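You operate a simulated robot arm through the tools that you are given. There is no shell and no other tool.

You run a simulated two-armed robot. Do the job below in one go: nothing can be reset, and whatever is moved stays where it is left.

Task
Level the scale with the yellow foot knob, zero it, then weigh and add up the green-banded hand roll.
Fine: leave the other knob and rolls; press the roll's core key; the roll stays in the scale cradle.

It is judged by the outcome, as a careful person would: the job done as asked, and still so three seconds after it is handed in. It fails if anything else is knocked over, pushed out of place, dropped, spilled or broken.

Robot
Two 6-joint arms with two-finger parallel grippers on one trunk that stands fixed in place. Base frame: the origin is at the foot of the trunk, x ahead of it, y to its left, z up; the work surface is at about z = 600. Readings come in mm, rad, newtons and seconds.
The left shoulder is at [50, 170, 1337], the right one opposite. Each reaches about 1092 mm from its shoulder. Payload 1.57 kg a hand.
Tool frame (each hand has its own): the origin (TCP) lies between the finger pads and is the grasp point; the fingertips stand 30 mm ahead of it; z points along the fingers, y is the line along which they close. Largest opening 80 mm; finger width 17, thickness 12; the body of the gripper, 40 by 82 mm, starts 80 mm behind the TCP.
Orientation is told as [roll, pitch, yaw] about the base's x, y, z axes, in that order, counted from this pose: with the fingers straight down and closing along the base's y, the tool's x points along the base's -x, its y along +y and its z along -z.

Tools
- The arms move only by the tool play_rows. It takes "left_deltas", "right_deltas" or both (then of equal length, played together; a hand with none holds still); each is a list of rows, each a list of 7 numbers: the shift along the base's x, y, z in units of 200 mm (1.0 is 200 mm), then the turn, a rotation vector about the base's x, y, z in units of 120 degrees (1.0 is 120 degrees), then the finger opening in m, from 0 to 0.08. In form: [[dx, dy, dz, wx, wy, wz, gripper], ...]. A call has 1 to 20 rows; each row is the pose to reach, as a shift and turn from the pose commanded when the call began. A call with a number of a shift or a turn outside -1 to 1 is refused whole. Each row takes 0.2 s and may step no farther than 50 mm and 0.15 rad from the row before; otherwise, or with a gripper value out of range, the whole call is refused. A pose out of reach is approached as far as the arm can. The call stops where the force on the tool passes 90 N (or 10 N more than at its start, if that is more) or the arm is blocked; 0.2 s more then pass. The fingers move at their own pace (about 72 mm/s each) and stop on an object; they squeeze with about 37 N. The grip force told is the motor's: it shows also when the fingers shut on nothing. Time passes only in rows, and 0.2 s behind the last, so rows that repeat a pose let the fingers close. It gives the time, the measured TCP pose, the force on the tool (base axes), the opening and the grip force at its end, in the units of the frame above (readings bear some noise), with the torque about the TCP (base axes, N m) and any sound that the robot's microphone picked up.
- Cameras (640 x 400 px; columns grow to the right, rows downward): "scene" is now at [33.6, -26.6, 1901.9]; the picture's right is [-0.36, -0.93, 0.00], its down [-0.78, 0.30, -0.56] and it looks along [0.52, -0.20, -0.83] (base axes); focal length 312 px, centre (320, 200). "left" rides on the left gripper at [72, 7, -122] in its tool frame; the picture's right is [-0.09, 1.00, 0.00], its down [-0.84, -0.08, -0.54] and it looks along [-0.54, -0.05, 0.84] (tool axes); focal length 238 px, centre (320, 200). "right" rides on the right gripper at [72, -7, -122] in its tool frame; the picture's right is [0.09, 1.00, 0.00], its down [-0.84, 0.08, -0.54] and it looks along [-0.54, 0.05, 0.84] (tool axes); focal length 238 px, centre (320, 200). There is no depth. A picture from a camera that has moved, and an enlarged one, comes with that camera's place and axes in the base frame and with its lens. The place of the scene camera against the robot may be out by one fixed shift of up to 12 mm in any direction.
- snapshot(camera): a new picture of that camera. The clock stands still meanwhile.
- lift_body(by): slides the trunk up (or, below 0, down) by that many mm; the arms and the scene camera ride with it, the base frame stays. It gives what a move gives, with no picture.
- pan_tilt(pan, tilt): turns the head with the scene camera to pan (to the left, within 1.501 rad either way) and tilt (down, from -0.506 to 1.204), counted from straight ahead of the robot. It gives what a move gives.
- close_up(camera, box): a new picture of the part [left, top, right, bottom] of that camera's present view, enlarged. The clock stands still meanwhile.
- sign_off(): hands the job in; it is judged then, once.

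Nothing tells you positions but the pictures and the camera data. Unless the task says otherwise, let go and move clear before handing in.

The tools are called after "Request:" by a JSON object that holds its "fn" and its "kwargs". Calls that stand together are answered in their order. play_rows: Moves the arms, as the interface text tells. Its arguments: {"type":"object","properties":{"left_deltas":{"type":"array"},"right_deltas":{"type":"array"}},"required":[]} The other tools are called the same way: lift_body (by) slides the trunk up or down; pan_tilt (pan, tilt) turns the head that bears the scene camera; snapshot (camera) takes a picture; close_up (camera, box) takes an enlarged picture of a part of a camera's view; sign_off () hands the job in.

At the start:

```text
clock: 0.0
left_ee_pos: [788.0, -112.6, 1228.1]
left_tcp_rot: [0.0, -0.001, 0.0]
left_ft_force: [0.9, 0.1, -0.3]
left_ft_torque: [-0.01, 0.04, -0.01]
left_width: 80.0
left_gripper_force: 0.0
right_ee_pos: [494.9, -524.2, 1227.5]
right_tcp_rot: [-0.001, 0.0, 0.0]
right_ft_force: [-0.7, 0.1, -0.3]
right_ft_torque: [-0.02, -0.01, 0.02]
right_width: 80.1
right_gripper_force: 0.0
trunk travel left (down, up): [-953.0, 17.0]
head pan, tilt: [-0.367, 0.981]
```

scene: 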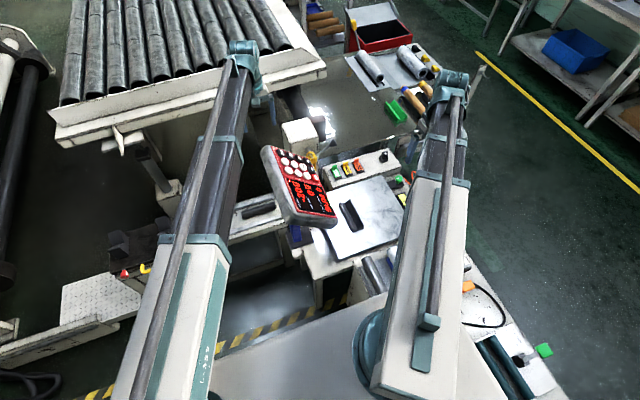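
right: 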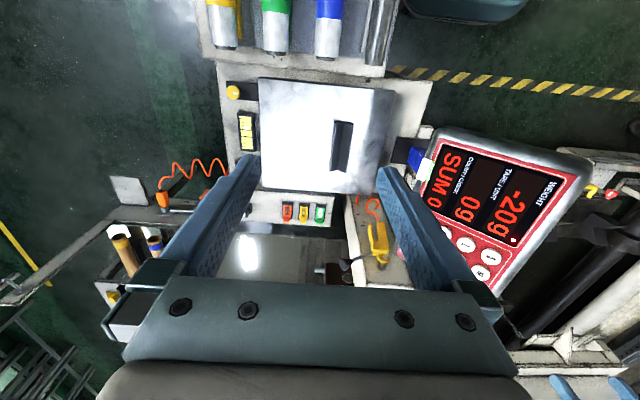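
left: 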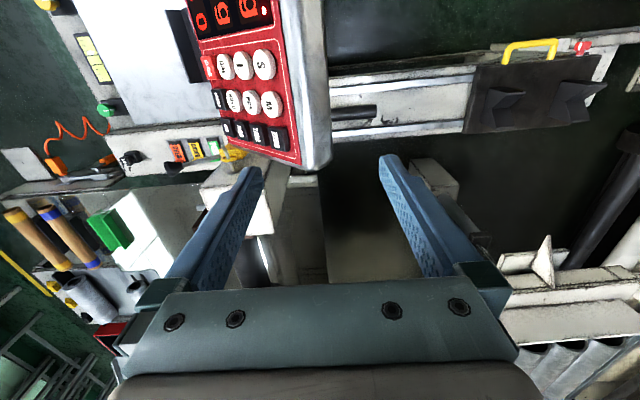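

I see a scale with a red control panel, a pan with a dark slot, and banded rolls (yellow, green, blue) on a rack near the robot. I'll look closer before moving anything.

Request:
{"fn": "close_up", "kwargs": {"camera": "right", "box": [180, 0, 440, 240]}}

Request:
{"fn": "close_up", "kwargs": {"camera": "right", "box": [380, 110, 620, 300]}}

Request:
{"fn": "close_up", "kwargs": {"camera": "scene", "box": [240, 100, 440, 300]}}

Request:
{"fn": "close_up", "kwargs": {"camera": "left", "box": [60, 0, 340, 200]}}

```text
1.67 times, centred on (310, 120) of right
camera zoom: at [422.9, -530.1, 1349.5], right [-0.09, 1.0, 0.0], down [0.84, 0.08, 0.54], along [0.54, 0.05, -0.84], focal length 397 px, centre (337, 333)
```

zoom: 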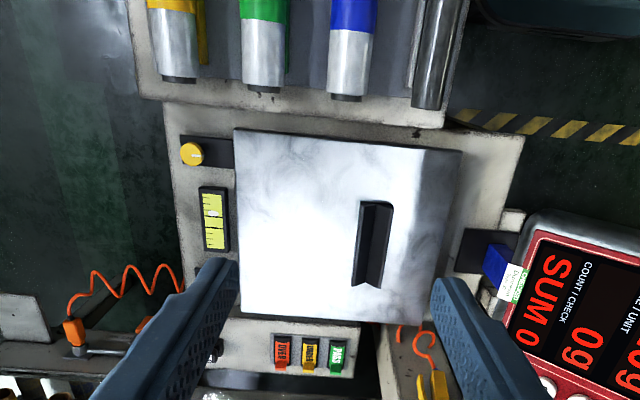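

```text
2.11 times, centred on (500, 205) of right
camera zoom: at [422.9, -530.1, 1349.5], right [-0.09, 1.0, 0.0], down [0.84, 0.08, 0.54], along [0.54, 0.05, -0.84], focal length 502 px, centre (-59, 190)
```

zoom: 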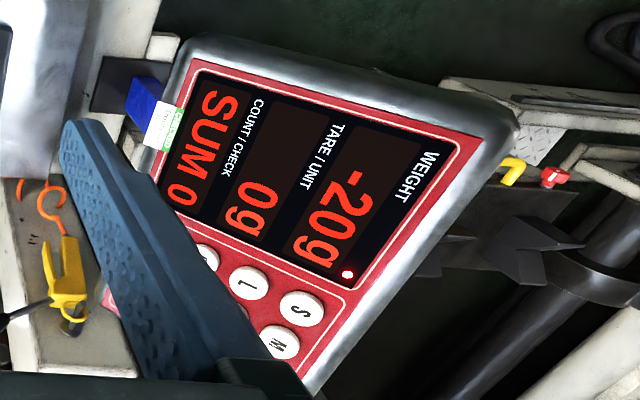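

```text
2.00 times, centred on (340, 200) of scene
camera zoom: at [33.6, -26.6, 1901.9], right [-0.36, -0.93, 0.0], down [-0.78, 0.3, -0.56], along [0.52, -0.2, -0.83], focal length 624 px, centre (280, 200)
```

zoom: 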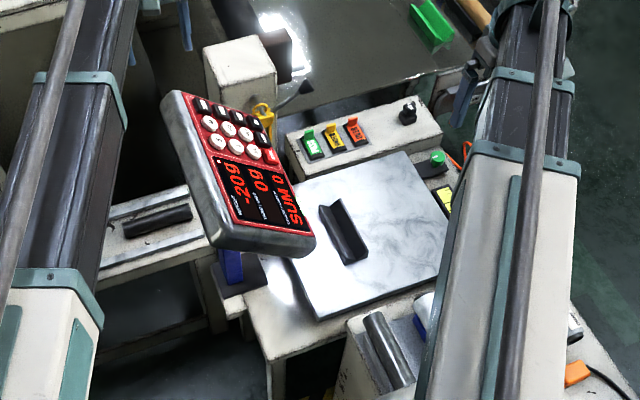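

```text
2.00 times, centred on (200, 100) of left
camera zoom: at [716.5, -106.6, 1348.5], right [0.09, 1.0, 0.0], down [0.84, -0.08, 0.54], along [0.54, -0.05, -0.84], focal length 477 px, centre (560, 400)
```

zoom: 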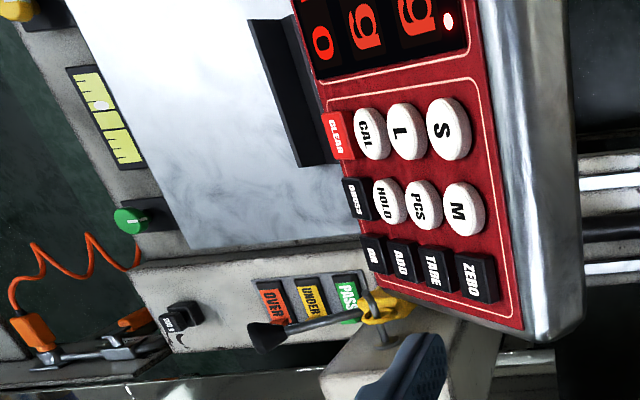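

The panel sits at about z=1000 tilted towards −y, with ZERO/TARE/ADD and S/M/L keys. The yellow knob is near (548,-760) and the bubble tube is beside it. I'll zoom in on the vial, the label beside the panel and the rolls.

Request:
{"fn": "close_up", "kwargs": {"camera": "right", "box": [210, 70, 290, 160]}}

Request:
{"fn": "close_up", "kwargs": {"camera": "right", "box": [395, 130, 455, 200]}}

Request:
{"fn": "close_up", "kwargs": {"camera": "right", "box": [190, 0, 410, 80]}}

Request:
{"fn": "close_up", "kwargs": {"camera": "left", "box": [170, 0, 330, 170]}}

Request:
{"fn": "close_up", "kwargs": {"camera": "left", "box": [30, 0, 170, 130]}}

Request:
{"fn": "close_up", "kwargs": {"camera": "scene", "box": [360, 100, 560, 390]}}

```text
4.44 times, centred on (250, 115) of right
camera zoom: at [422.9, -530.1, 1349.5], right [-0.09, 1.0, 0.0], down [0.84, 0.08, 0.54], along [0.54, 0.05, -0.84], focal length 1059 px, centre (631, 578)
```

zoom: 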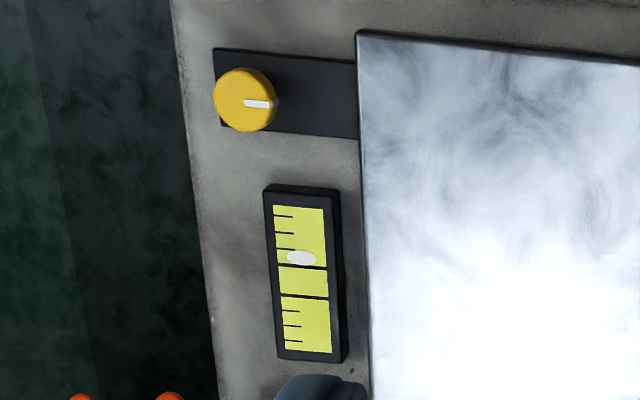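

```text
5.71 times, centred on (425, 165) of right
camera zoom: at [422.9, -530.1, 1349.5], right [-0.09, 1.0, 0.0], down [0.84, 0.08, 0.54], along [0.54, 0.05, -0.84], focal length 1362 px, centre (-280, 400)
```

zoom: 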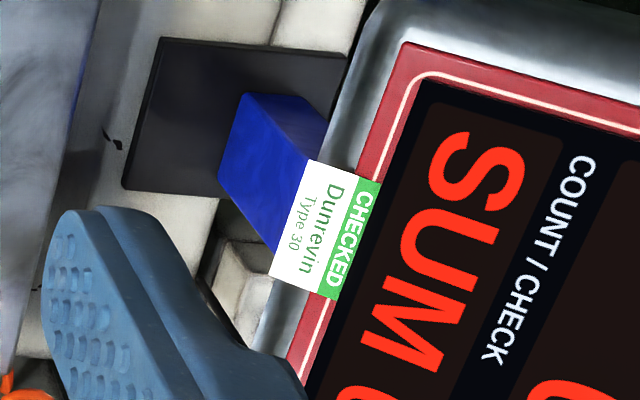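

```text
2.91 times, centred on (300, 40) of right
camera zoom: at [422.9, -530.1, 1349.5], right [-0.09, 1.0, 0.0], down [0.84, 0.08, 0.54], along [0.54, 0.05, -0.84], focal length 693 px, centre (378, 666)
```

zoom: 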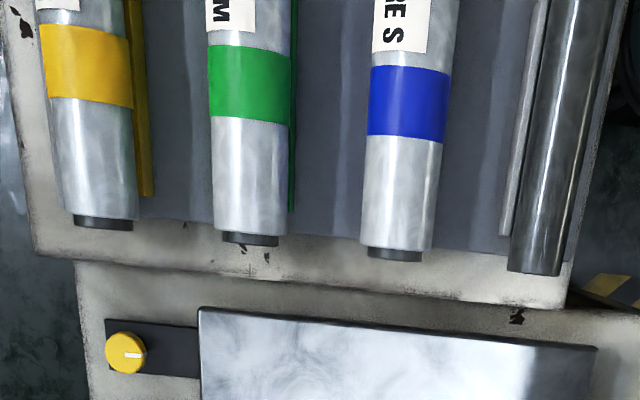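

```text
2.35 times, centred on (250, 85) of left
camera zoom: at [716.5, -106.6, 1348.5], right [0.09, 1.0, 0.0], down [0.84, -0.08, 0.54], along [0.54, -0.05, -0.84], focal length 561 px, centre (485, 471)
```

zoom: 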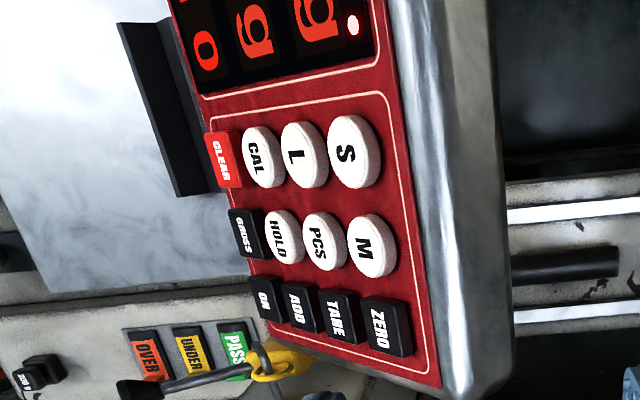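

```text
3.08 times, centred on (100, 65) of left
camera zoom: at [716.5, -106.6, 1348.5], right [0.09, 1.0, 0.0], down [0.84, -0.08, 0.54], along [0.54, -0.05, -0.84], focal length 733 px, centre (997, 615)
```

zoom: 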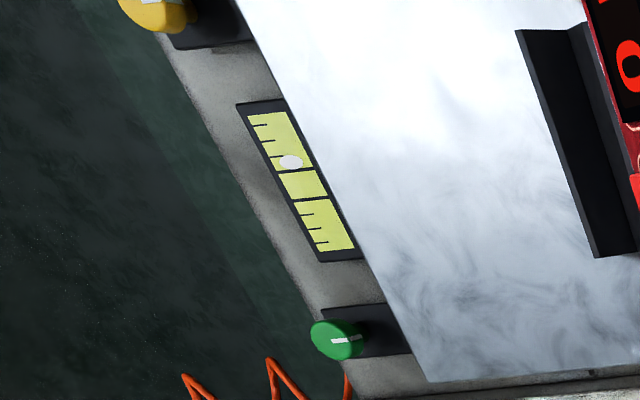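

```text
1.38 times, centred on (460, 245) of scene
camera zoom: at [33.6, -26.6, 1901.9], right [-0.36, -0.93, 0.0], down [-0.78, 0.3, -0.56], along [0.52, -0.2, -0.83], focal length 431 px, centre (127, 138)
```

zoom: 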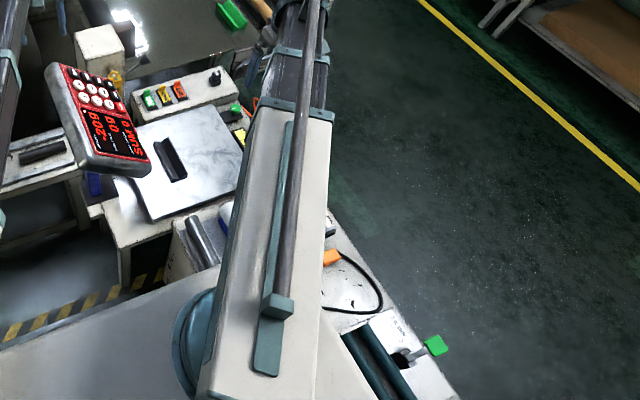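

The green roll's label ends in "M" and the rolls lie along x in a rack close to the robot; the bubble is off towards the yellow-knob end. I'll bring the right hand back towards the robot so its camera sees the rolls and labels squarely.

Request:
{"fn": "play_rows", "kwargs": {"right_deltas": [[-0.2, 0, 0, 0, 0, 0, 0.08], [-0.4, -0.1, 0, 0, 0, 0, 0.08], [-0.6, -0.2, 0, 0, 0, 0, 0.08], [-0.8, -0.3, 0, 0, 0, 0, 0.08], [-0.9, -0.4, 0, 0, 0, 0, 0.08]]}}

```text
clock: 1.2
left_ee_pos: [787.6, -112.7, 1227.9]
left_tcp_rot: [0.0, 0.0, 0.0]
left_ft_force: [0.8, -0.4, -0.7]
left_ft_torque: [-0.02, 0.01, -0.01]
left_width: 79.8
left_gripper_force: 0.2
right_ee_pos: [313.8, -605.4, 1226.8]
right_tcp_rot: [0.001, -0.001, 0.0]
right_ft_force: [0.6, -0.5, -0.8]
right_ft_torque: [-0.03, 0.01, -0.02]
right_width: 80.0
right_gripper_force: 0.1
trunk travel left (down, up): [-953.0, 17.0]
head pan, tilt: [-0.367, 0.981]
```

The right hand moved back and should now be over the roll rack. I'll take pictures from it and the scene camera.

Request:
{"fn": "snapshot", "kwargs": {"camera": "right"}}

Request:
{"fn": "snapshot", "kwargs": {"camera": "scene"}}

```text
taken
camera right: at [243.4, -610.7, 1349.4], right [-0.09, 1.0, 0.0], down [0.84, 0.08, 0.54], along [0.54, 0.05, -0.84], focal length 238 px, centre (320, 200)
```

right: 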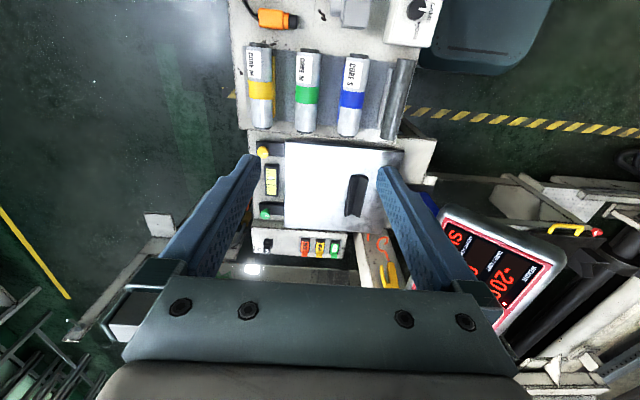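

```text
taken
camera scene: at [33.5, -27.0, 1901.9], right [-0.36, -0.93, 0.0], down [-0.78, 0.3, -0.56], along [0.52, -0.2, -0.83], focal length 312 px, centre (320, 200)
```

scene: 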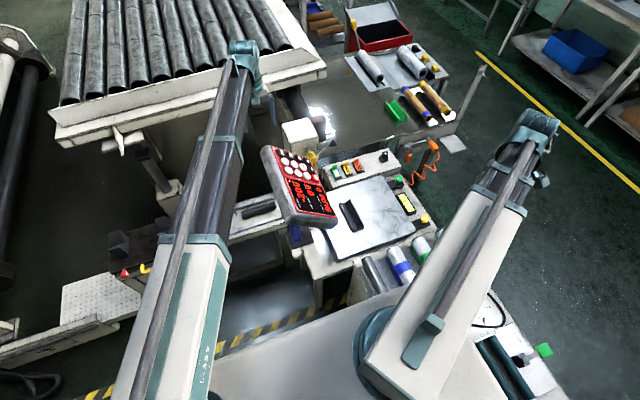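

Request:
{"fn": "close_up", "kwargs": {"camera": "right", "box": [225, 0, 435, 145]}}

Request:
{"fn": "close_up", "kwargs": {"camera": "right", "box": [285, 40, 335, 140]}}

Request:
{"fn": "close_up", "kwargs": {"camera": "scene", "box": [300, 120, 460, 300]}}

Request:
{"fn": "close_up", "kwargs": {"camera": "right", "box": [240, 130, 440, 270]}}

```text
2.76 times, centred on (330, 72) of right
camera zoom: at [243.4, -610.7, 1349.4], right [-0.09, 1.0, 0.0], down [0.84, 0.08, 0.54], along [0.54, 0.05, -0.84], focal length 658 px, centre (292, 552)
```

zoom: 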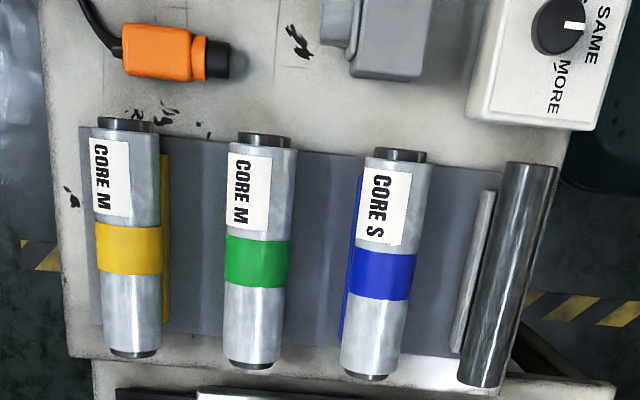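

```text
4.00 times, centred on (310, 90) of right
camera zoom: at [243.4, -610.7, 1349.4], right [-0.09, 1.0, 0.0], down [0.84, 0.08, 0.54], along [0.54, 0.05, -0.84], focal length 953 px, centre (360, 640)
```

zoom: 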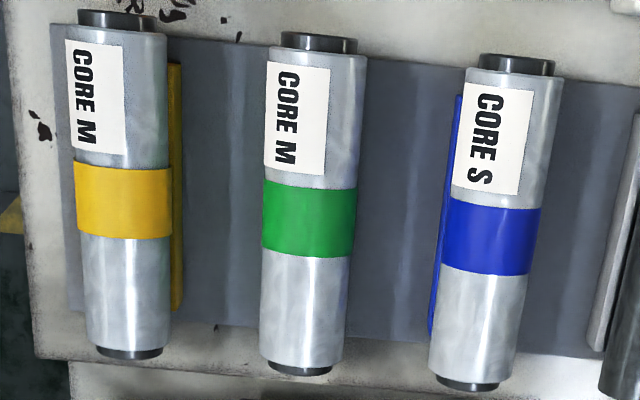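

```text
2.22 times, centred on (380, 210) of scene
camera zoom: at [33.5, -27.0, 1901.9], right [-0.36, -0.93, 0.0], down [-0.78, 0.3, -0.56], along [0.52, -0.2, -0.83], focal length 694 px, centre (187, 178)
```

zoom: 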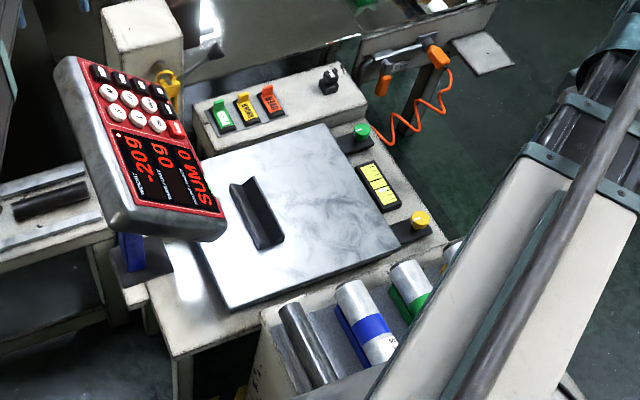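

```text
2.86 times, centred on (340, 200) of right
camera zoom: at [243.4, -610.7, 1349.4], right [-0.09, 1.0, 0.0], down [0.84, 0.08, 0.54], along [0.54, 0.05, -0.84], focal length 681 px, centre (263, 200)
```

zoom: 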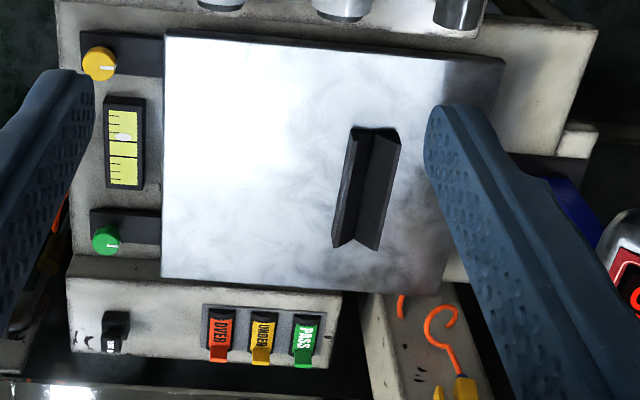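

The green roll is labelled CORE M, lying along x at roughly (349,-633), top z≈693; the cradle V is near (677,-440). The knob looks low (z≈580), so I'll need to lower the trunk; first I'll look around the left side for clear parking for the left arm.

Request:
{"fn": "pan_tilt", "kwargs": {"pan": 0.3, "tilt": 0.9}}

Request:
{"fn": "snapshot", "kwargs": {"camera": "scene"}}

Request:
{"fn": "snapshot", "kwargs": {"camera": "left"}}

```text
clock: 2.2
left_ee_pos: [789.2, -113.4, 1227.7]
left_tcp_rot: [0.0, 0.001, 0.0]
left_ft_force: [0.4, 0.6, 0.0]
left_ft_torque: [0.0, 0.0, 0.0]
left_width: 80.1
left_gripper_force: 0.1
right_ee_pos: [316.2, -604.9, 1226.7]
right_tcp_rot: [0.002, 0.0, 0.001]
right_ft_force: [0.7, -0.8, -0.5]
right_ft_torque: [-0.01, 0.01, 0.0]
right_width: 79.9
right_gripper_force: 0.0
trunk travel left (down, up): [-953.0, 17.0]
head pan, tilt: [0.3, 0.901]
```

```text
taken
camera scene: at [39.6, 21.1, 1907.8], right [0.29, -0.96, 0.0], down [-0.75, -0.23, -0.62], along [0.59, 0.18, -0.78], focal length 312 px, centre (320, 200)
```

scene: 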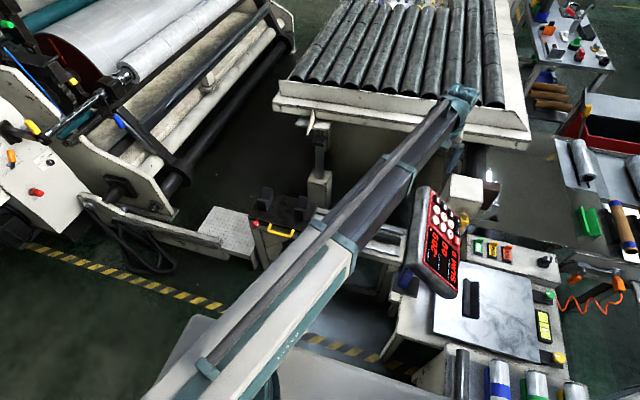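

```text
taken
camera left: at [716.5, -106.6, 1348.6], right [0.09, 1.0, 0.0], down [0.84, -0.08, 0.54], along [0.54, -0.05, -0.84], focal length 238 px, centre (320, 200)
```

left: 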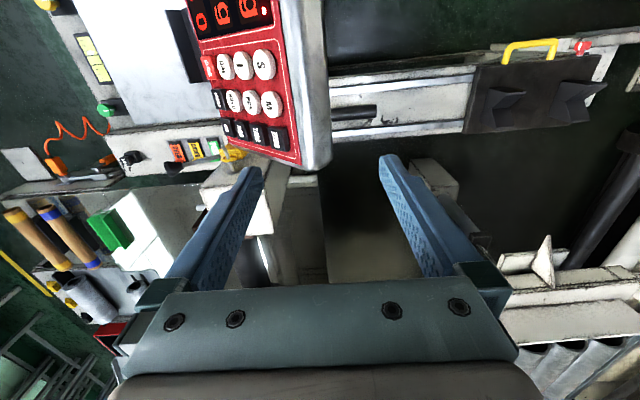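

The arms are telescoping, straight from shoulder to wrist, so their sweep is easy to predict. I'll retract the left hand to a clear place over open floor, then lower the trunk 250 mm.

Request:
{"fn": "play_rows", "kwargs": {"left_deltas": [[-0.16, 0.13, 0.05, 0, 0, 0, 0.08], [-0.32, 0.27, 0.1, 0, 0, 0, 0.08], [-0.48, 0.4, 0.1, 0, 0, 0, 0.08], [-0.64, 0.53, 0.1, 0, 0, 0, 0.08], [-0.8, 0.67, 0.1, 0, 0, 0, 0.08], [-0.96, 0.8, 0.1, 0, 0, 0, 0.08]]}}

Request:
{"fn": "lift_body", "kwargs": {"by": -250}}

Request:
{"fn": "snapshot", "kwargs": {"camera": "right"}}

Request:
{"fn": "snapshot", "kwargs": {"camera": "left"}}

Request:
{"fn": "snapshot", "kwargs": {"camera": "scene"}}

```text
clock: 3.6
left_ee_pos: [596.2, 46.7, 1227.6]
left_tcp_rot: [-0.001, -0.001, 0.0]
left_ft_force: [-0.7, 0.0, 0.6]
left_ft_torque: [-0.02, -0.02, -0.01]
left_width: 79.9
left_gripper_force: 0.2
left hand out of reach, approached as far as the arm can: row 1, 2, 3, 4, 5, 6
right_ee_pos: [314.1, -604.1, 1227.8]
right_tcp_rot: [0.0, -0.001, 0.001]
right_ft_force: [-0.1, 0.5, -0.6]
right_ft_torque: [0.0, 0.0, 0.0]
right_width: 80.0
right_gripper_force: 0.0
trunk travel left (down, up): [-953.0, 17.0]
head pan, tilt: [0.3, 0.901]
```

```text
clock: 6.2
left_ee_pos: [597.4, 47.3, 977.0]
left_tcp_rot: [-0.002, 0.0, 0.0]
left_ft_force: [0.4, -0.2, 0.0]
left_ft_torque: [-0.01, 0.0, -0.02]
left_width: 80.0
left_gripper_force: 0.1
right_ee_pos: [315.2, -603.6, 976.7]
right_tcp_rot: [0.001, -0.001, 0.0]
right_ft_force: [-0.5, 0.4, -0.2]
right_ft_torque: [0.0, -0.02, -0.01]
right_width: 80.0
right_gripper_force: 0.1
trunk travel left (down, up): [-703.0, 267.0]
head pan, tilt: [0.3, 0.901]
```

```text
taken
camera right: at [243.5, -610.1, 1099.6], right [-0.09, 1.0, 0.0], down [0.84, 0.08, 0.54], along [0.54, 0.05, -0.84], focal length 238 px, centre (320, 200)
```

right: 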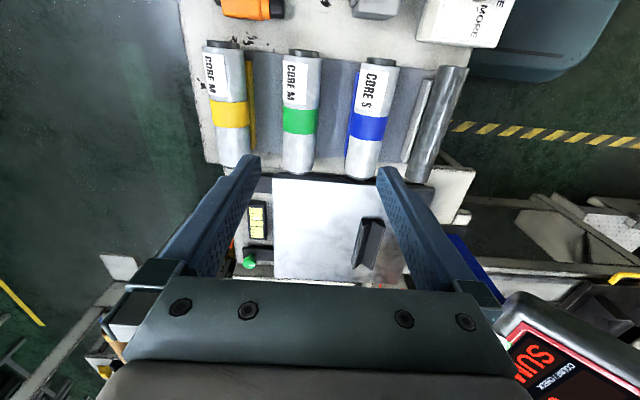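

```text
taken
camera left: at [525.2, 53.6, 1098.7], right [0.09, 1.0, 0.0], down [0.84, -0.08, 0.54], along [0.54, -0.05, -0.84], focal length 238 px, centre (320, 200)
```

left: 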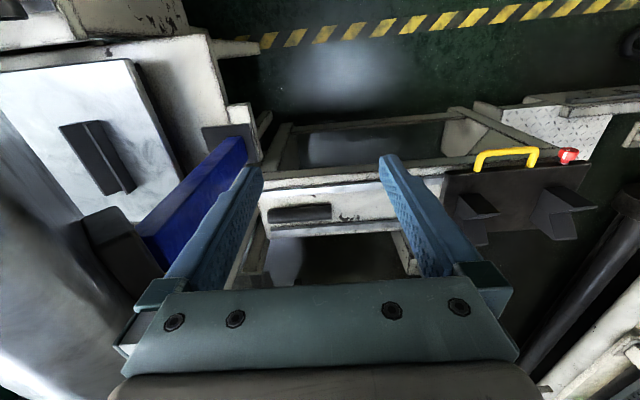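

```text
taken
camera scene: at [39.4, 21.2, 1657.8], right [0.3, -0.96, 0.0], down [-0.75, -0.23, -0.62], along [0.59, 0.18, -0.78], focal length 312 px, centre (320, 200)
```

scene: 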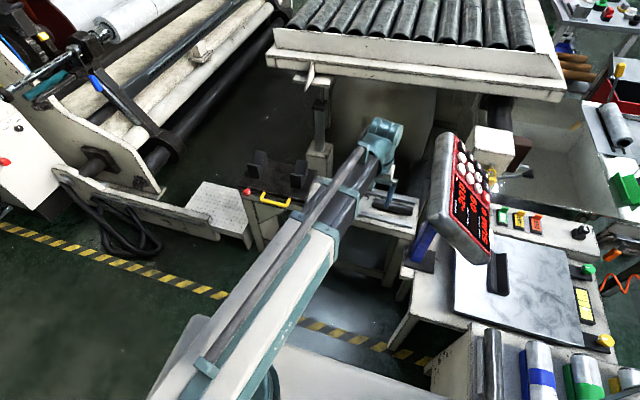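

The arm's top height is about shoulder minus 110 mm, so I'll have to raise the trunk again for the panel keys. Now I move the right hand over the knob/vial side to measure them closely.

Request:
{"fn": "play_rows", "kwargs": {"right_deltas": [[0.1, -0.13, -0.12, 0, 0, 0, 0.08], [0.22, -0.27, -0.25, 0, 0, 0, 0.08], [0.34, -0.4, -0.37, 0, 0, 0, 0.08], [0.46, -0.54, -0.5, 0, 0, 0, 0.08], [0.575, -0.68, -0.635, 0, 0, 0, 0.08]]}}

Request:
{"fn": "snapshot", "kwargs": {"camera": "right"}}

Request:
{"fn": "pan_tilt", "kwargs": {"pan": -0.5, "tilt": 0.9}}

Request:
{"fn": "snapshot", "kwargs": {"camera": "scene"}}

```text
clock: 7.4
left_ee_pos: [597.8, 45.9, 978.2]
left_tcp_rot: [-0.001, 0.001, 0.0]
left_ft_force: [-0.4, -0.1, -0.3]
left_ft_torque: [-0.02, 0.0, -0.02]
left_width: 80.0
left_gripper_force: 0.1
right_ee_pos: [430.4, -743.0, 976.3]
right_tcp_rot: [-0.002, -0.001, 0.0]
right_ft_force: [0.6, -0.2, 0.4]
right_ft_torque: [-0.03, 0.0, 0.01]
right_width: 79.9
right_gripper_force: 0.2
right hand out of reach, approached as far as the arm can: row 1, 2, 3, 4, 5
trunk travel left (down, up): [-703.0, 267.0]
head pan, tilt: [0.3, 0.901]
```

```text
taken
camera right: at [357.9, -749.8, 1099.3], right [-0.09, 1.0, 0.0], down [0.84, 0.08, 0.54], along [0.54, 0.05, -0.84], focal length 238 px, centre (320, 200)
```

right: 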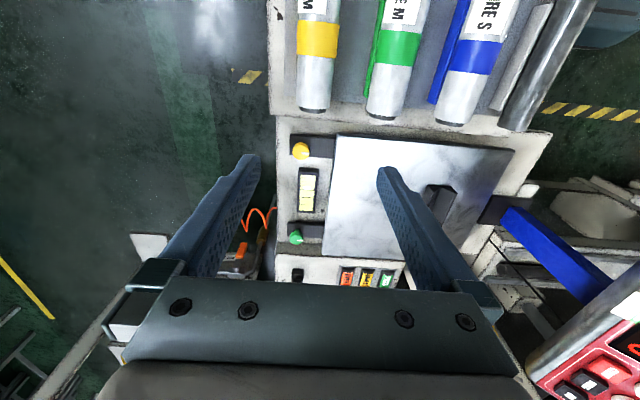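

```text
clock: 8.6
left_ee_pos: [597.5, 46.1, 977.4]
left_tcp_rot: [-0.001, 0.002, 0.001]
left_ft_force: [0.3, 0.2, -0.6]
left_ft_torque: [0.01, -0.01, 0.04]
left_width: 80.0
left_gripper_force: 0.0
right_ee_pos: [428.8, -743.2, 977.1]
right_tcp_rot: [0.003, -0.001, -0.002]
right_ft_force: [-0.1, -0.9, -0.5]
right_ft_torque: [0.01, -0.01, -0.03]
right_width: 80.1
right_gripper_force: 0.0
trunk travel left (down, up): [-703.0, 267.0]
head pan, tilt: [-0.499, 0.901]
```

```text
taken
camera scene: at [33.7, -37.3, 1657.8], right [-0.48, -0.88, 0.0], down [-0.69, 0.37, -0.62], along [0.55, -0.3, -0.78], focal length 312 px, centre (320, 200)
```

scene: 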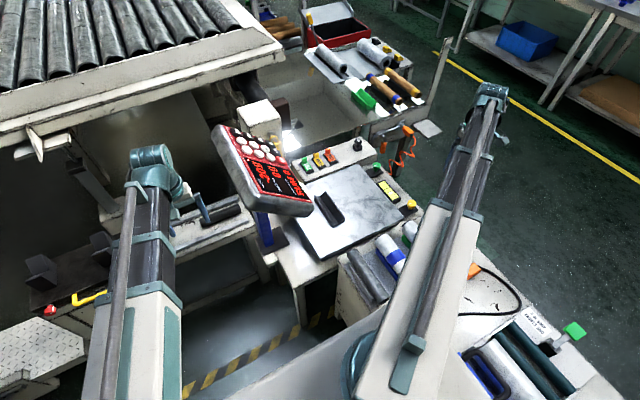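

The right hand moved in x and y but not in z, so the arm may only translate in a horizontal plane with the trunk giving height. I'll test this with a small downward move.

Request:
{"fn": "play_rows", "kwargs": {"right_deltas": [[0, 0, -0.1, 0, 0, 0, 0.08], [0, 0, -0.2, 0, 0, 0, 0.08]]}}

```text
clock: 9.2
left_ee_pos: [597.1, 46.8, 978.2]
left_tcp_rot: [0.001, 0.001, 0.0]
left_ft_force: [-0.2, 0.7, 0.8]
left_ft_torque: [-0.01, 0.03, 0.01]
left_width: 79.9
left_gripper_force: 0.0
right_ee_pos: [429.1, -743.1, 978.1]
right_tcp_rot: [-0.001, 0.0, 0.001]
right_ft_force: [0.2, -0.6, -0.5]
right_ft_torque: [-0.02, -0.02, 0.01]
right_width: 80.0
right_gripper_force: 0.0
right hand out of reach, approached as far as the arm can: row 1, 2
trunk travel left (down, up): [-703.0, 267.0]
head pan, tilt: [-0.499, 0.901]
```

Request:
{"fn": "play_rows", "kwargs": {"right_deltas": [[0.05, 0, 0, 0, 0, 0, 0.08], [0.1, 0, 0, 0, 0, 0, 0.08]]}}

```text
clock: 9.8
left_ee_pos: [598.6, 46.8, 977.2]
left_tcp_rot: [0.0, 0.0, 0.0]
left_ft_force: [0.3, 0.7, 0.0]
left_ft_torque: [0.04, -0.03, -0.06]
left_width: 79.9
left_gripper_force: 0.1
right_ee_pos: [449.0, -741.7, 976.8]
right_tcp_rot: [0.0, 0.0, 0.0]
right_ft_force: [0.8, 0.5, 1.2]
right_ft_torque: [0.01, -0.03, -0.02]
right_width: 80.2
right_gripper_force: 0.0
trunk travel left (down, up): [-703.0, 267.0]
head pan, tilt: [-0.499, 0.901]
```

Commands are clamped to what is reachable, and height comes only from the trunk. I'll test whether the wrist can roll (tilt) while keeping the TCP where it is.

Request:
{"fn": "play_rows", "kwargs": {"right_deltas": [[0, 0, 0, 0.06, 0, 0, 0.08], [0, 0, 0, 0.12, 0, 0, 0.08]]}}

```text
clock: 10.3
left_ee_pos: [595.9, 47.2, 977.0]
left_tcp_rot: [0.0, 0.0, 0.0]
left_ft_force: [-1.3, 0.6, 0.1]
left_ft_torque: [0.01, -0.01, 0.02]
left_width: 80.1
left_gripper_force: 0.0
right_ee_pos: [449.4, -743.9, 983.5]
right_tcp_rot: [0.255, 0.002, 0.0]
right_ft_force: [0.7, 0.0, -0.1]
right_ft_torque: [0.04, -0.01, 0.01]
right_width: 79.9
right_gripper_force: 0.1
right hand out of reach, approached as far as the arm can: row 2
trunk travel left (down, up): [-703.0, 267.0]
head pan, tilt: [-0.499, 0.901]
```

Tilting works and raises the TCP, so the wrist centre is about 200 mm above the TCP, and the beams stay horizontal at that height. I'll level the tool again and look left for a place where the left hand can come down safely when the trunk is lowered.

Request:
{"fn": "play_rows", "kwargs": {"right_deltas": [[0, 0, 0, -0.06, 0, 0, 0.08], [0, 0, 0, -0.12, 0, 0, 0.08]]}}

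Request:
{"fn": "close_up", "kwargs": {"camera": "right", "box": [270, 120, 350, 260]}}

Request:
{"fn": "pan_tilt", "kwargs": {"pan": 1.1, "tilt": 0.9}}

Request:
{"fn": "snapshot", "kwargs": {"camera": "scene"}}

```text
clock: 10.9
left_ee_pos: [597.1, 47.2, 977.3]
left_tcp_rot: [-0.001, 0.001, 0.0]
left_ft_force: [0.5, 0.5, -0.6]
left_ft_torque: [-0.05, 0.02, 0.03]
left_width: 80.0
left_gripper_force: 0.2
right_ee_pos: [446.5, -741.8, 977.1]
right_tcp_rot: [-0.003, 0.0, 0.001]
right_ft_force: [0.3, -0.6, -0.1]
right_ft_torque: [-0.02, -0.01, -0.03]
right_width: 80.2
right_gripper_force: 0.1
right hand out of reach, approached as far as the arm can: row 1, 2
trunk travel left (down, up): [-703.0, 267.0]
head pan, tilt: [-0.499, 0.901]
```

```text
2.86 times, centred on (310, 190) of right
camera zoom: at [376.6, -746.7, 1099.7], right [-0.09, 1.0, 0.0], down [0.84, 0.08, 0.54], along [0.54, 0.05, -0.84], focal length 681 px, centre (349, 229)
```

zoom: 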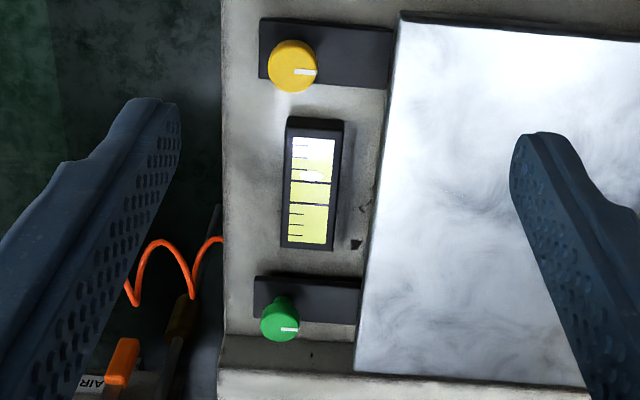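

```text
clock: 12.6
left_ee_pos: [597.5, 47.0, 977.2]
left_tcp_rot: [0.0, 0.0, 0.001]
left_ft_force: [-0.3, -0.7, -0.2]
left_ft_torque: [0.01, -0.03, -0.01]
left_width: 79.9
left_gripper_force: 0.1
right_ee_pos: [446.2, -740.8, 977.1]
right_tcp_rot: [0.001, 0.0, -0.001]
right_ft_force: [0.0, -0.4, -0.8]
right_ft_torque: [-0.02, 0.0, 0.03]
right_width: 80.2
right_gripper_force: 0.1
trunk travel left (down, up): [-703.0, 267.0]
head pan, tilt: [1.1, 0.901]
```

```text
taken
camera scene: at [1.7, 66.0, 1657.8], right [0.89, -0.45, 0.0], down [-0.36, -0.7, -0.62], along [0.28, 0.55, -0.78], focal length 312 px, centre (320, 200)
```

scene: 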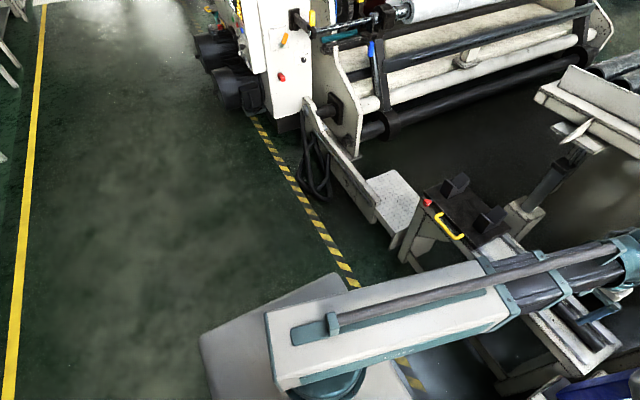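

The floor to the left is clear, so I'll swing the left hand round to about (350,600), well away from everything.

Request:
{"fn": "play_rows", "kwargs": {"left_deltas": [[0, 0.2, 0, 0, 0, 0, 0.08], [0, 0.4, 0, 0, 0, 0, 0.08], [0, 0.6, 0, 0, 0, 0, 0.08], [0, 0.8, 0, 0, 0, 0, 0.08], [0, 1.0, 0, 0, 0, 0, 0.08]]}}

Request:
{"fn": "play_rows", "kwargs": {"left_deltas": [[-0.1, 0.2, 0, 0, 0, 0, 0.08], [-0.2, 0.4, 0, 0, 0, 0, 0.08], [-0.3, 0.6, 0, 0, 0, 0, 0.08], [-0.4, 0.8, 0, 0, 0, 0, 0.08], [-0.5, 1.0, 0, 0, 0, 0, 0.08]]}}

Request:
{"fn": "play_rows", "kwargs": {"left_deltas": [[-0.15, 0.15, 0, 0, 0, 0, 0.08], [-0.3, 0.3, 0, 0, 0, 0, 0.08], [-0.45, 0.45, 0, 0, 0, 0, 0.08], [-0.6, 0.6, 0, 0, 0, 0, 0.08], [-0.75, 0.75, 0, 0, 0, 0, 0.08]]}}

Request:
{"fn": "snapshot", "kwargs": {"camera": "scene"}}

Request:
{"fn": "snapshot", "kwargs": {"camera": "left"}}

```text
clock: 13.8
left_ee_pos: [598.5, 246.8, 976.9]
left_tcp_rot: [-0.001, 0.001, 0.0]
left_ft_force: [0.5, 0.3, -0.4]
left_ft_torque: [-0.02, 0.05, -0.02]
left_width: 80.1
left_gripper_force: 0.1
right_ee_pos: [447.9, -741.3, 977.6]
right_tcp_rot: [0.0, 0.0, 0.0]
right_ft_force: [0.1, -0.3, -1.4]
right_ft_torque: [-0.01, -0.01, 0.02]
right_width: 80.0
right_gripper_force: 0.1
trunk travel left (down, up): [-703.0, 267.0]
head pan, tilt: [1.1, 0.901]
```

```text
clock: 15.0
left_ee_pos: [496.6, 446.2, 977.5]
left_tcp_rot: [0.001, -0.001, 0.0]
left_ft_force: [-0.1, -0.2, 0.0]
left_ft_torque: [0.01, 0.0, 0.0]
left_width: 80.0
left_gripper_force: 0.1
right_ee_pos: [448.3, -741.2, 977.4]
right_tcp_rot: [0.001, 0.0, -0.001]
right_ft_force: [-1.1, -0.5, 0.0]
right_ft_torque: [0.0, 0.03, 0.01]
right_width: 79.8
right_gripper_force: 0.0
trunk travel left (down, up): [-703.0, 267.0]
head pan, tilt: [1.1, 0.901]
```

```text
clock: 16.2
left_ee_pos: [348.5, 597.6, 977.2]
left_tcp_rot: [0.001, 0.001, 0.0]
left_ft_force: [0.6, 0.2, -0.4]
left_ft_torque: [-0.01, 0.02, -0.01]
left_width: 79.7
left_gripper_force: 0.0
right_ee_pos: [447.5, -741.4, 978.5]
right_tcp_rot: [0.0, 0.002, -0.001]
right_ft_force: [-0.2, -0.4, -0.3]
right_ft_torque: [-0.02, 0.01, -0.02]
right_width: 80.1
right_gripper_force: 0.1
trunk travel left (down, up): [-703.0, 267.0]
head pan, tilt: [1.1, 0.901]
```

```text
taken
camera scene: at [1.4, 66.5, 1657.8], right [0.89, -0.45, 0.0], down [-0.36, -0.7, -0.62], along [0.28, 0.55, -0.78], focal length 312 px, centre (320, 200)
```

scene: 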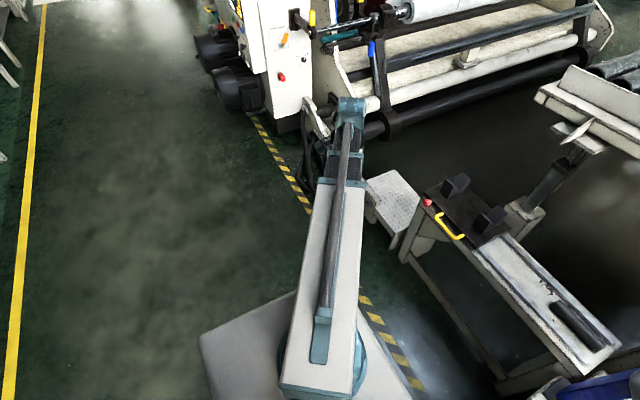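

```text
taken
camera left: at [276.7, 604.1, 1098.5], right [0.09, 1.0, 0.0], down [0.84, -0.08, 0.54], along [0.54, -0.05, -0.84], focal length 238 px, centre (320, 200)
```

left: 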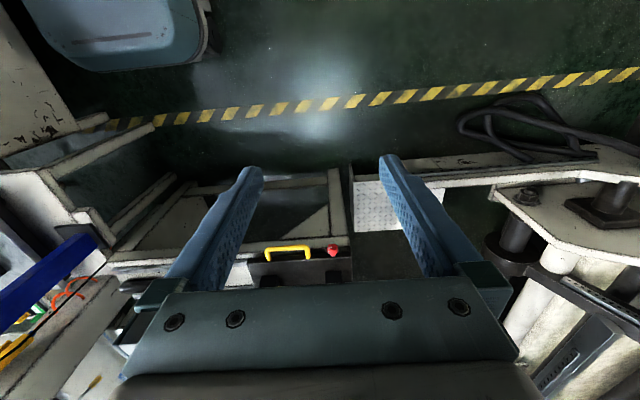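

The left hand is over clear floor. I'll lower 200 mm and look at the knob and vial from closer.

Request:
{"fn": "lift_body", "kwargs": {"by": -200}}

Request:
{"fn": "snapshot", "kwargs": {"camera": "right"}}

Request:
{"fn": "pan_tilt", "kwargs": {"pan": -0.7, "tilt": 0.75}}

Request:
{"fn": "snapshot", "kwargs": {"camera": "scene"}}

```text
clock: 18.4
left_ee_pos: [349.3, 596.6, 778.4]
left_tcp_rot: [0.0, -0.001, 0.0]
left_ft_force: [0.6, 0.1, -0.5]
left_ft_torque: [0.03, 0.01, 0.0]
left_width: 80.2
left_gripper_force: 0.1
right_ee_pos: [448.0, -741.3, 776.5]
right_tcp_rot: [0.0, 0.0, -0.001]
right_ft_force: [0.1, 0.2, 0.2]
right_ft_torque: [-0.02, 0.01, 0.01]
right_width: 80.1
right_gripper_force: 0.0
trunk travel left (down, up): [-503.0, 467.0]
head pan, tilt: [1.1, 0.901]
```

```text
taken
camera right: at [376.7, -747.2, 899.7], right [-0.09, 1.0, 0.0], down [0.84, 0.08, 0.54], along [0.54, 0.05, -0.84], focal length 238 px, centre (320, 200)
```

right: 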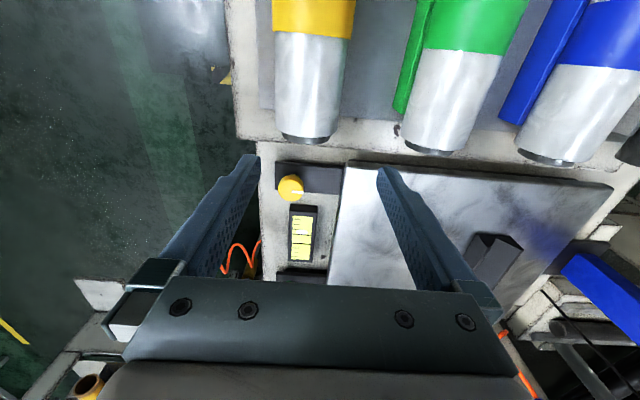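

```text
clock: 20.2
left_ee_pos: [349.9, 597.0, 777.8]
left_tcp_rot: [0.001, -0.001, 0.0]
left_ft_force: [-0.6, 0.5, 0.6]
left_ft_torque: [0.0, -0.01, 0.01]
left_width: 80.1
left_gripper_force: 0.0
right_ee_pos: [447.7, -741.9, 778.1]
right_tcp_rot: [-0.002, -0.001, 0.001]
right_ft_force: [0.0, 0.8, -0.6]
right_ft_torque: [0.02, -0.01, 0.02]
right_width: 80.0
right_gripper_force: 0.0
trunk travel left (down, up): [-503.0, 467.0]
head pan, tilt: [-0.7, 0.75]
```

```text
taken
camera scene: at [30.8, -54.5, 1469.7], right [-0.64, -0.77, 0.0], down [-0.52, 0.44, -0.73], along [0.56, -0.47, -0.68], focal length 312 px, centre (320, 200)
```

scene: 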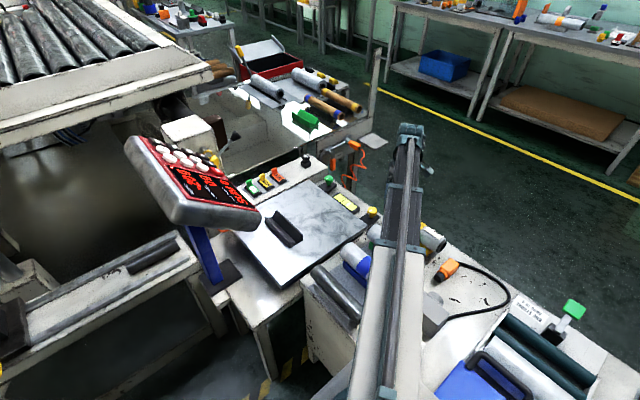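

Request:
{"fn": "close_up", "kwargs": {"camera": "right", "box": [260, 150, 340, 270]}}

Request:
{"fn": "close_up", "kwargs": {"camera": "scene", "box": [230, 150, 400, 290]}}

Request:
{"fn": "close_up", "kwargs": {"camera": "right", "box": [380, 0, 540, 170]}}

```text
3.33 times, centred on (300, 210) of right
camera zoom: at [376.8, -747.2, 899.6], right [-0.09, 1.0, 0.0], down [0.84, 0.08, 0.54], along [0.54, 0.05, -0.84], focal length 794 px, centre (387, 167)
```

zoom: 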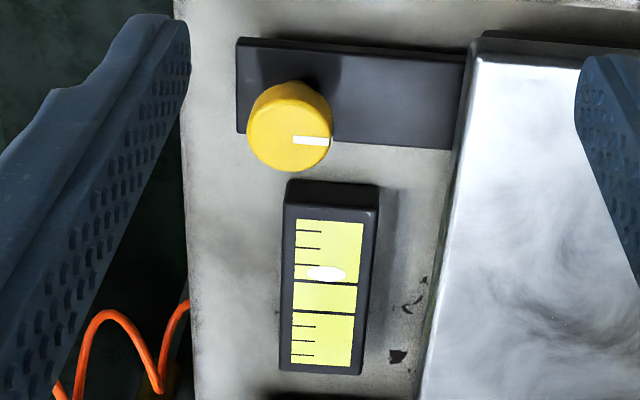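

```text
2.86 times, centred on (315, 220) of scene
camera zoom: at [30.8, -54.5, 1469.7], right [-0.64, -0.77, 0.0], down [-0.52, 0.44, -0.73], along [0.56, -0.47, -0.68], focal length 892 px, centre (334, 143)
```

zoom: 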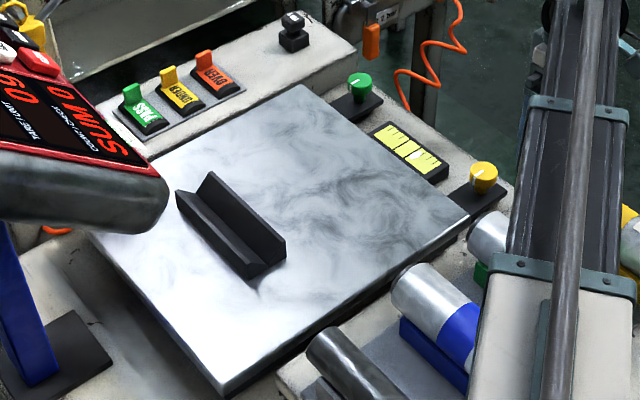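

```text
2.35 times, centred on (460, 85) of right
camera zoom: at [376.8, -747.2, 899.6], right [-0.09, 1.0, 0.0], down [0.84, 0.08, 0.54], along [0.54, 0.05, -0.84], focal length 561 px, centre (-9, 471)
```

zoom: 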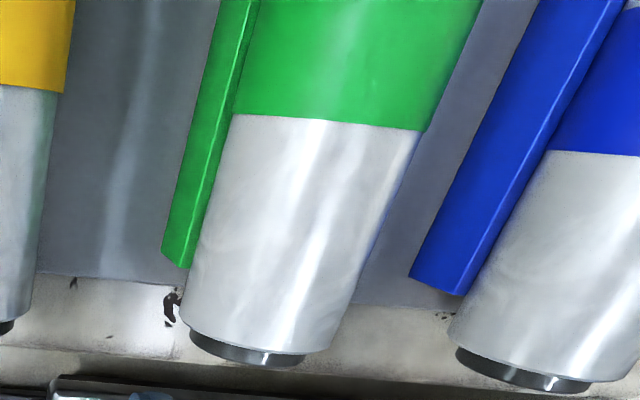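

The knob top is about (561,-775,588), roughly 39 mm across. I'll move the right hand horizontally over it and refine before coming down.

Request:
{"fn": "play_rows", "kwargs": {"right_deltas": [[0.19, -0.06, 0, 0, 0, 0, 0.08], [0.38, -0.11, 0, 0, 0, 0, 0.08], [0.565, -0.165, 0, 0, 0, 0, 0.08]]}}

Request:
{"fn": "snapshot", "kwargs": {"camera": "right"}}

Request:
{"fn": "close_up", "kwargs": {"camera": "right", "box": [270, 60, 390, 220]}}

Request:
{"fn": "snapshot", "kwargs": {"camera": "scene"}}

```text
clock: 21.0
left_ee_pos: [349.5, 596.9, 777.4]
left_tcp_rot: [0.001, -0.002, 0.001]
left_ft_force: [0.8, 0.1, -0.4]
left_ft_torque: [-0.04, 0.01, 0.02]
left_width: 79.8
left_gripper_force: 0.0
right_ee_pos: [563.5, -773.9, 777.8]
right_tcp_rot: [0.001, -0.001, -0.001]
right_ft_force: [0.3, -0.2, 0.7]
right_ft_torque: [-0.02, 0.01, 0.02]
right_width: 80.1
right_gripper_force: 0.1
trunk travel left (down, up): [-503.0, 467.0]
head pan, tilt: [-0.7, 0.75]
```

```text
taken
camera right: at [492.1, -780.6, 899.5], right [-0.09, 1.0, 0.0], down [0.84, 0.08, 0.54], along [0.54, 0.05, -0.84], focal length 238 px, centre (320, 200)
```

right: 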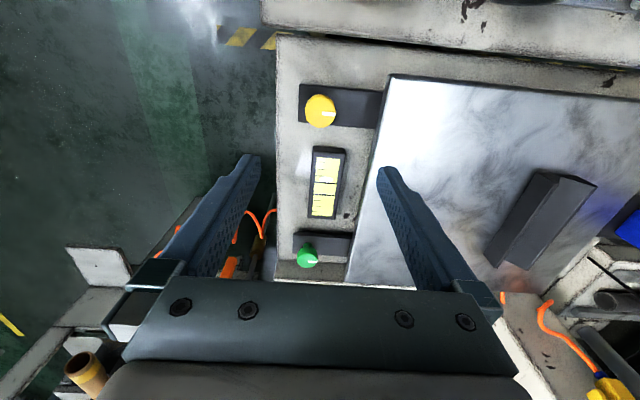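

```text
2.50 times, centred on (330, 140) of right
camera zoom: at [492.1, -780.6, 899.5], right [-0.09, 1.0, 0.0], down [0.84, 0.08, 0.54], along [0.54, 0.05, -0.84], focal length 596 px, centre (295, 350)
```

zoom: 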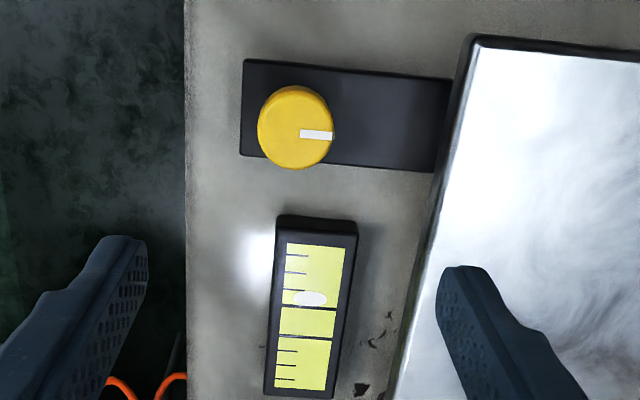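

```text
taken
camera scene: at [30.8, -54.6, 1469.6], right [-0.64, -0.76, 0.0], down [-0.52, 0.44, -0.73], along [0.56, -0.47, -0.68], focal length 312 px, centre (320, 200)
```

scene: 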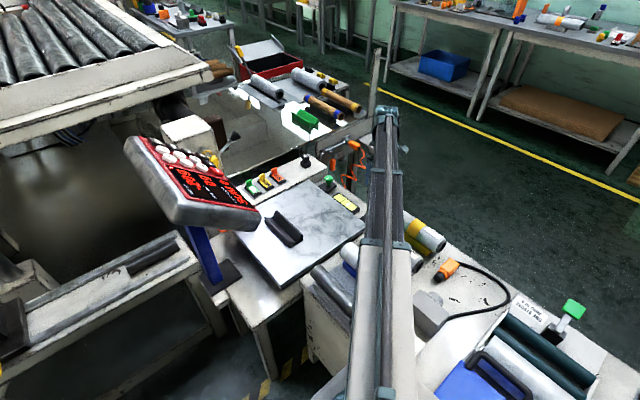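

The knob top comes out at (563,-774,585) and its bracket at about z≈546, and the hand is right above it. I'll come down in two stages, checking in between.

Request:
{"fn": "lift_body", "kwargs": {"by": -120}}

Request:
{"fn": "snapshot", "kwargs": {"camera": "right"}}

Request:
{"fn": "snapshot", "kwargs": {"camera": "scene"}}

Request:
{"fn": "snapshot", "kwargs": {"camera": "left"}}

```text
clock: 22.5
left_ee_pos: [350.2, 597.2, 657.5]
left_tcp_rot: [-0.001, -0.001, -0.001]
left_ft_force: [0.5, 0.4, 0.5]
left_ft_torque: [0.02, 0.01, 0.0]
left_width: 79.9
left_gripper_force: 0.0
right_ee_pos: [564.5, -773.7, 657.3]
right_tcp_rot: [-0.001, 0.0, 0.001]
right_ft_force: [-0.6, 0.1, 0.4]
right_ft_torque: [0.02, -0.01, 0.0]
right_width: 80.3
right_gripper_force: 0.0
trunk travel left (down, up): [-383.0, 587.0]
head pan, tilt: [-0.7, 0.75]
```

```text
taken
camera right: at [491.4, -780.3, 779.6], right [-0.09, 1.0, 0.0], down [0.84, 0.08, 0.54], along [0.54, 0.05, -0.84], focal length 238 px, centre (320, 200)
```

right: 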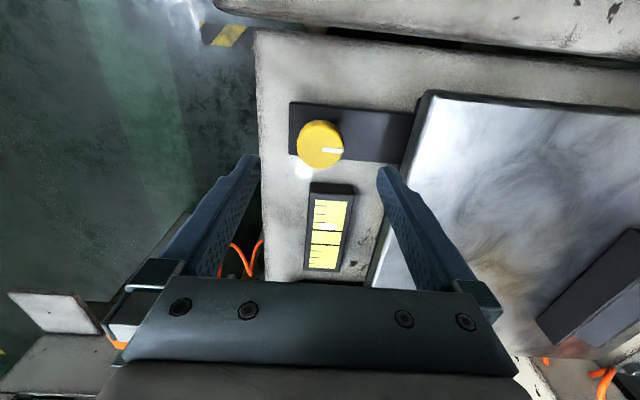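

```text
taken
camera scene: at [30.7, -54.5, 1349.7], right [-0.64, -0.76, 0.0], down [-0.52, 0.44, -0.73], along [0.56, -0.47, -0.68], focal length 312 px, centre (320, 200)
```

scene: 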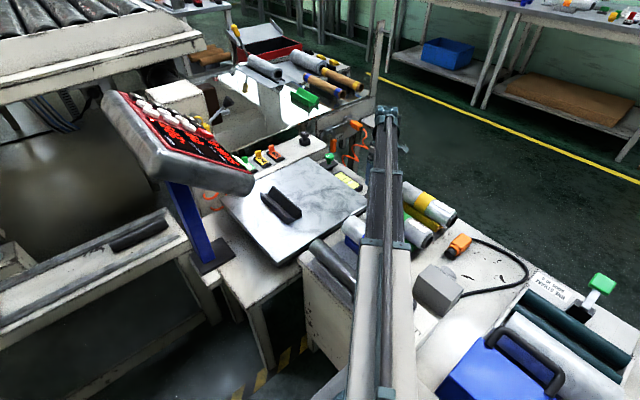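

```text
taken
camera left: at [276.9, 603.6, 778.7], right [0.09, 1.0, 0.0], down [0.84, -0.08, 0.54], along [0.54, -0.05, -0.84], focal length 238 px, centre (320, 200)
```

left: 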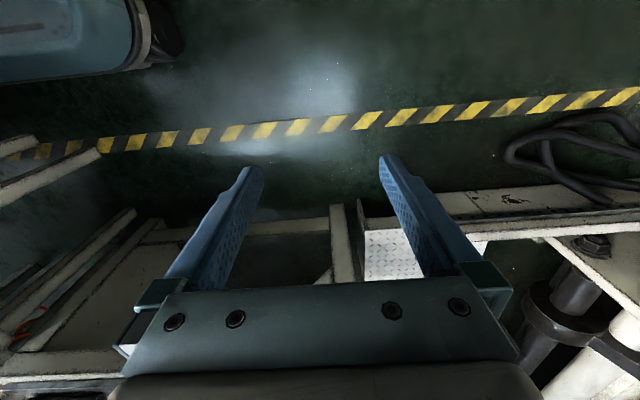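

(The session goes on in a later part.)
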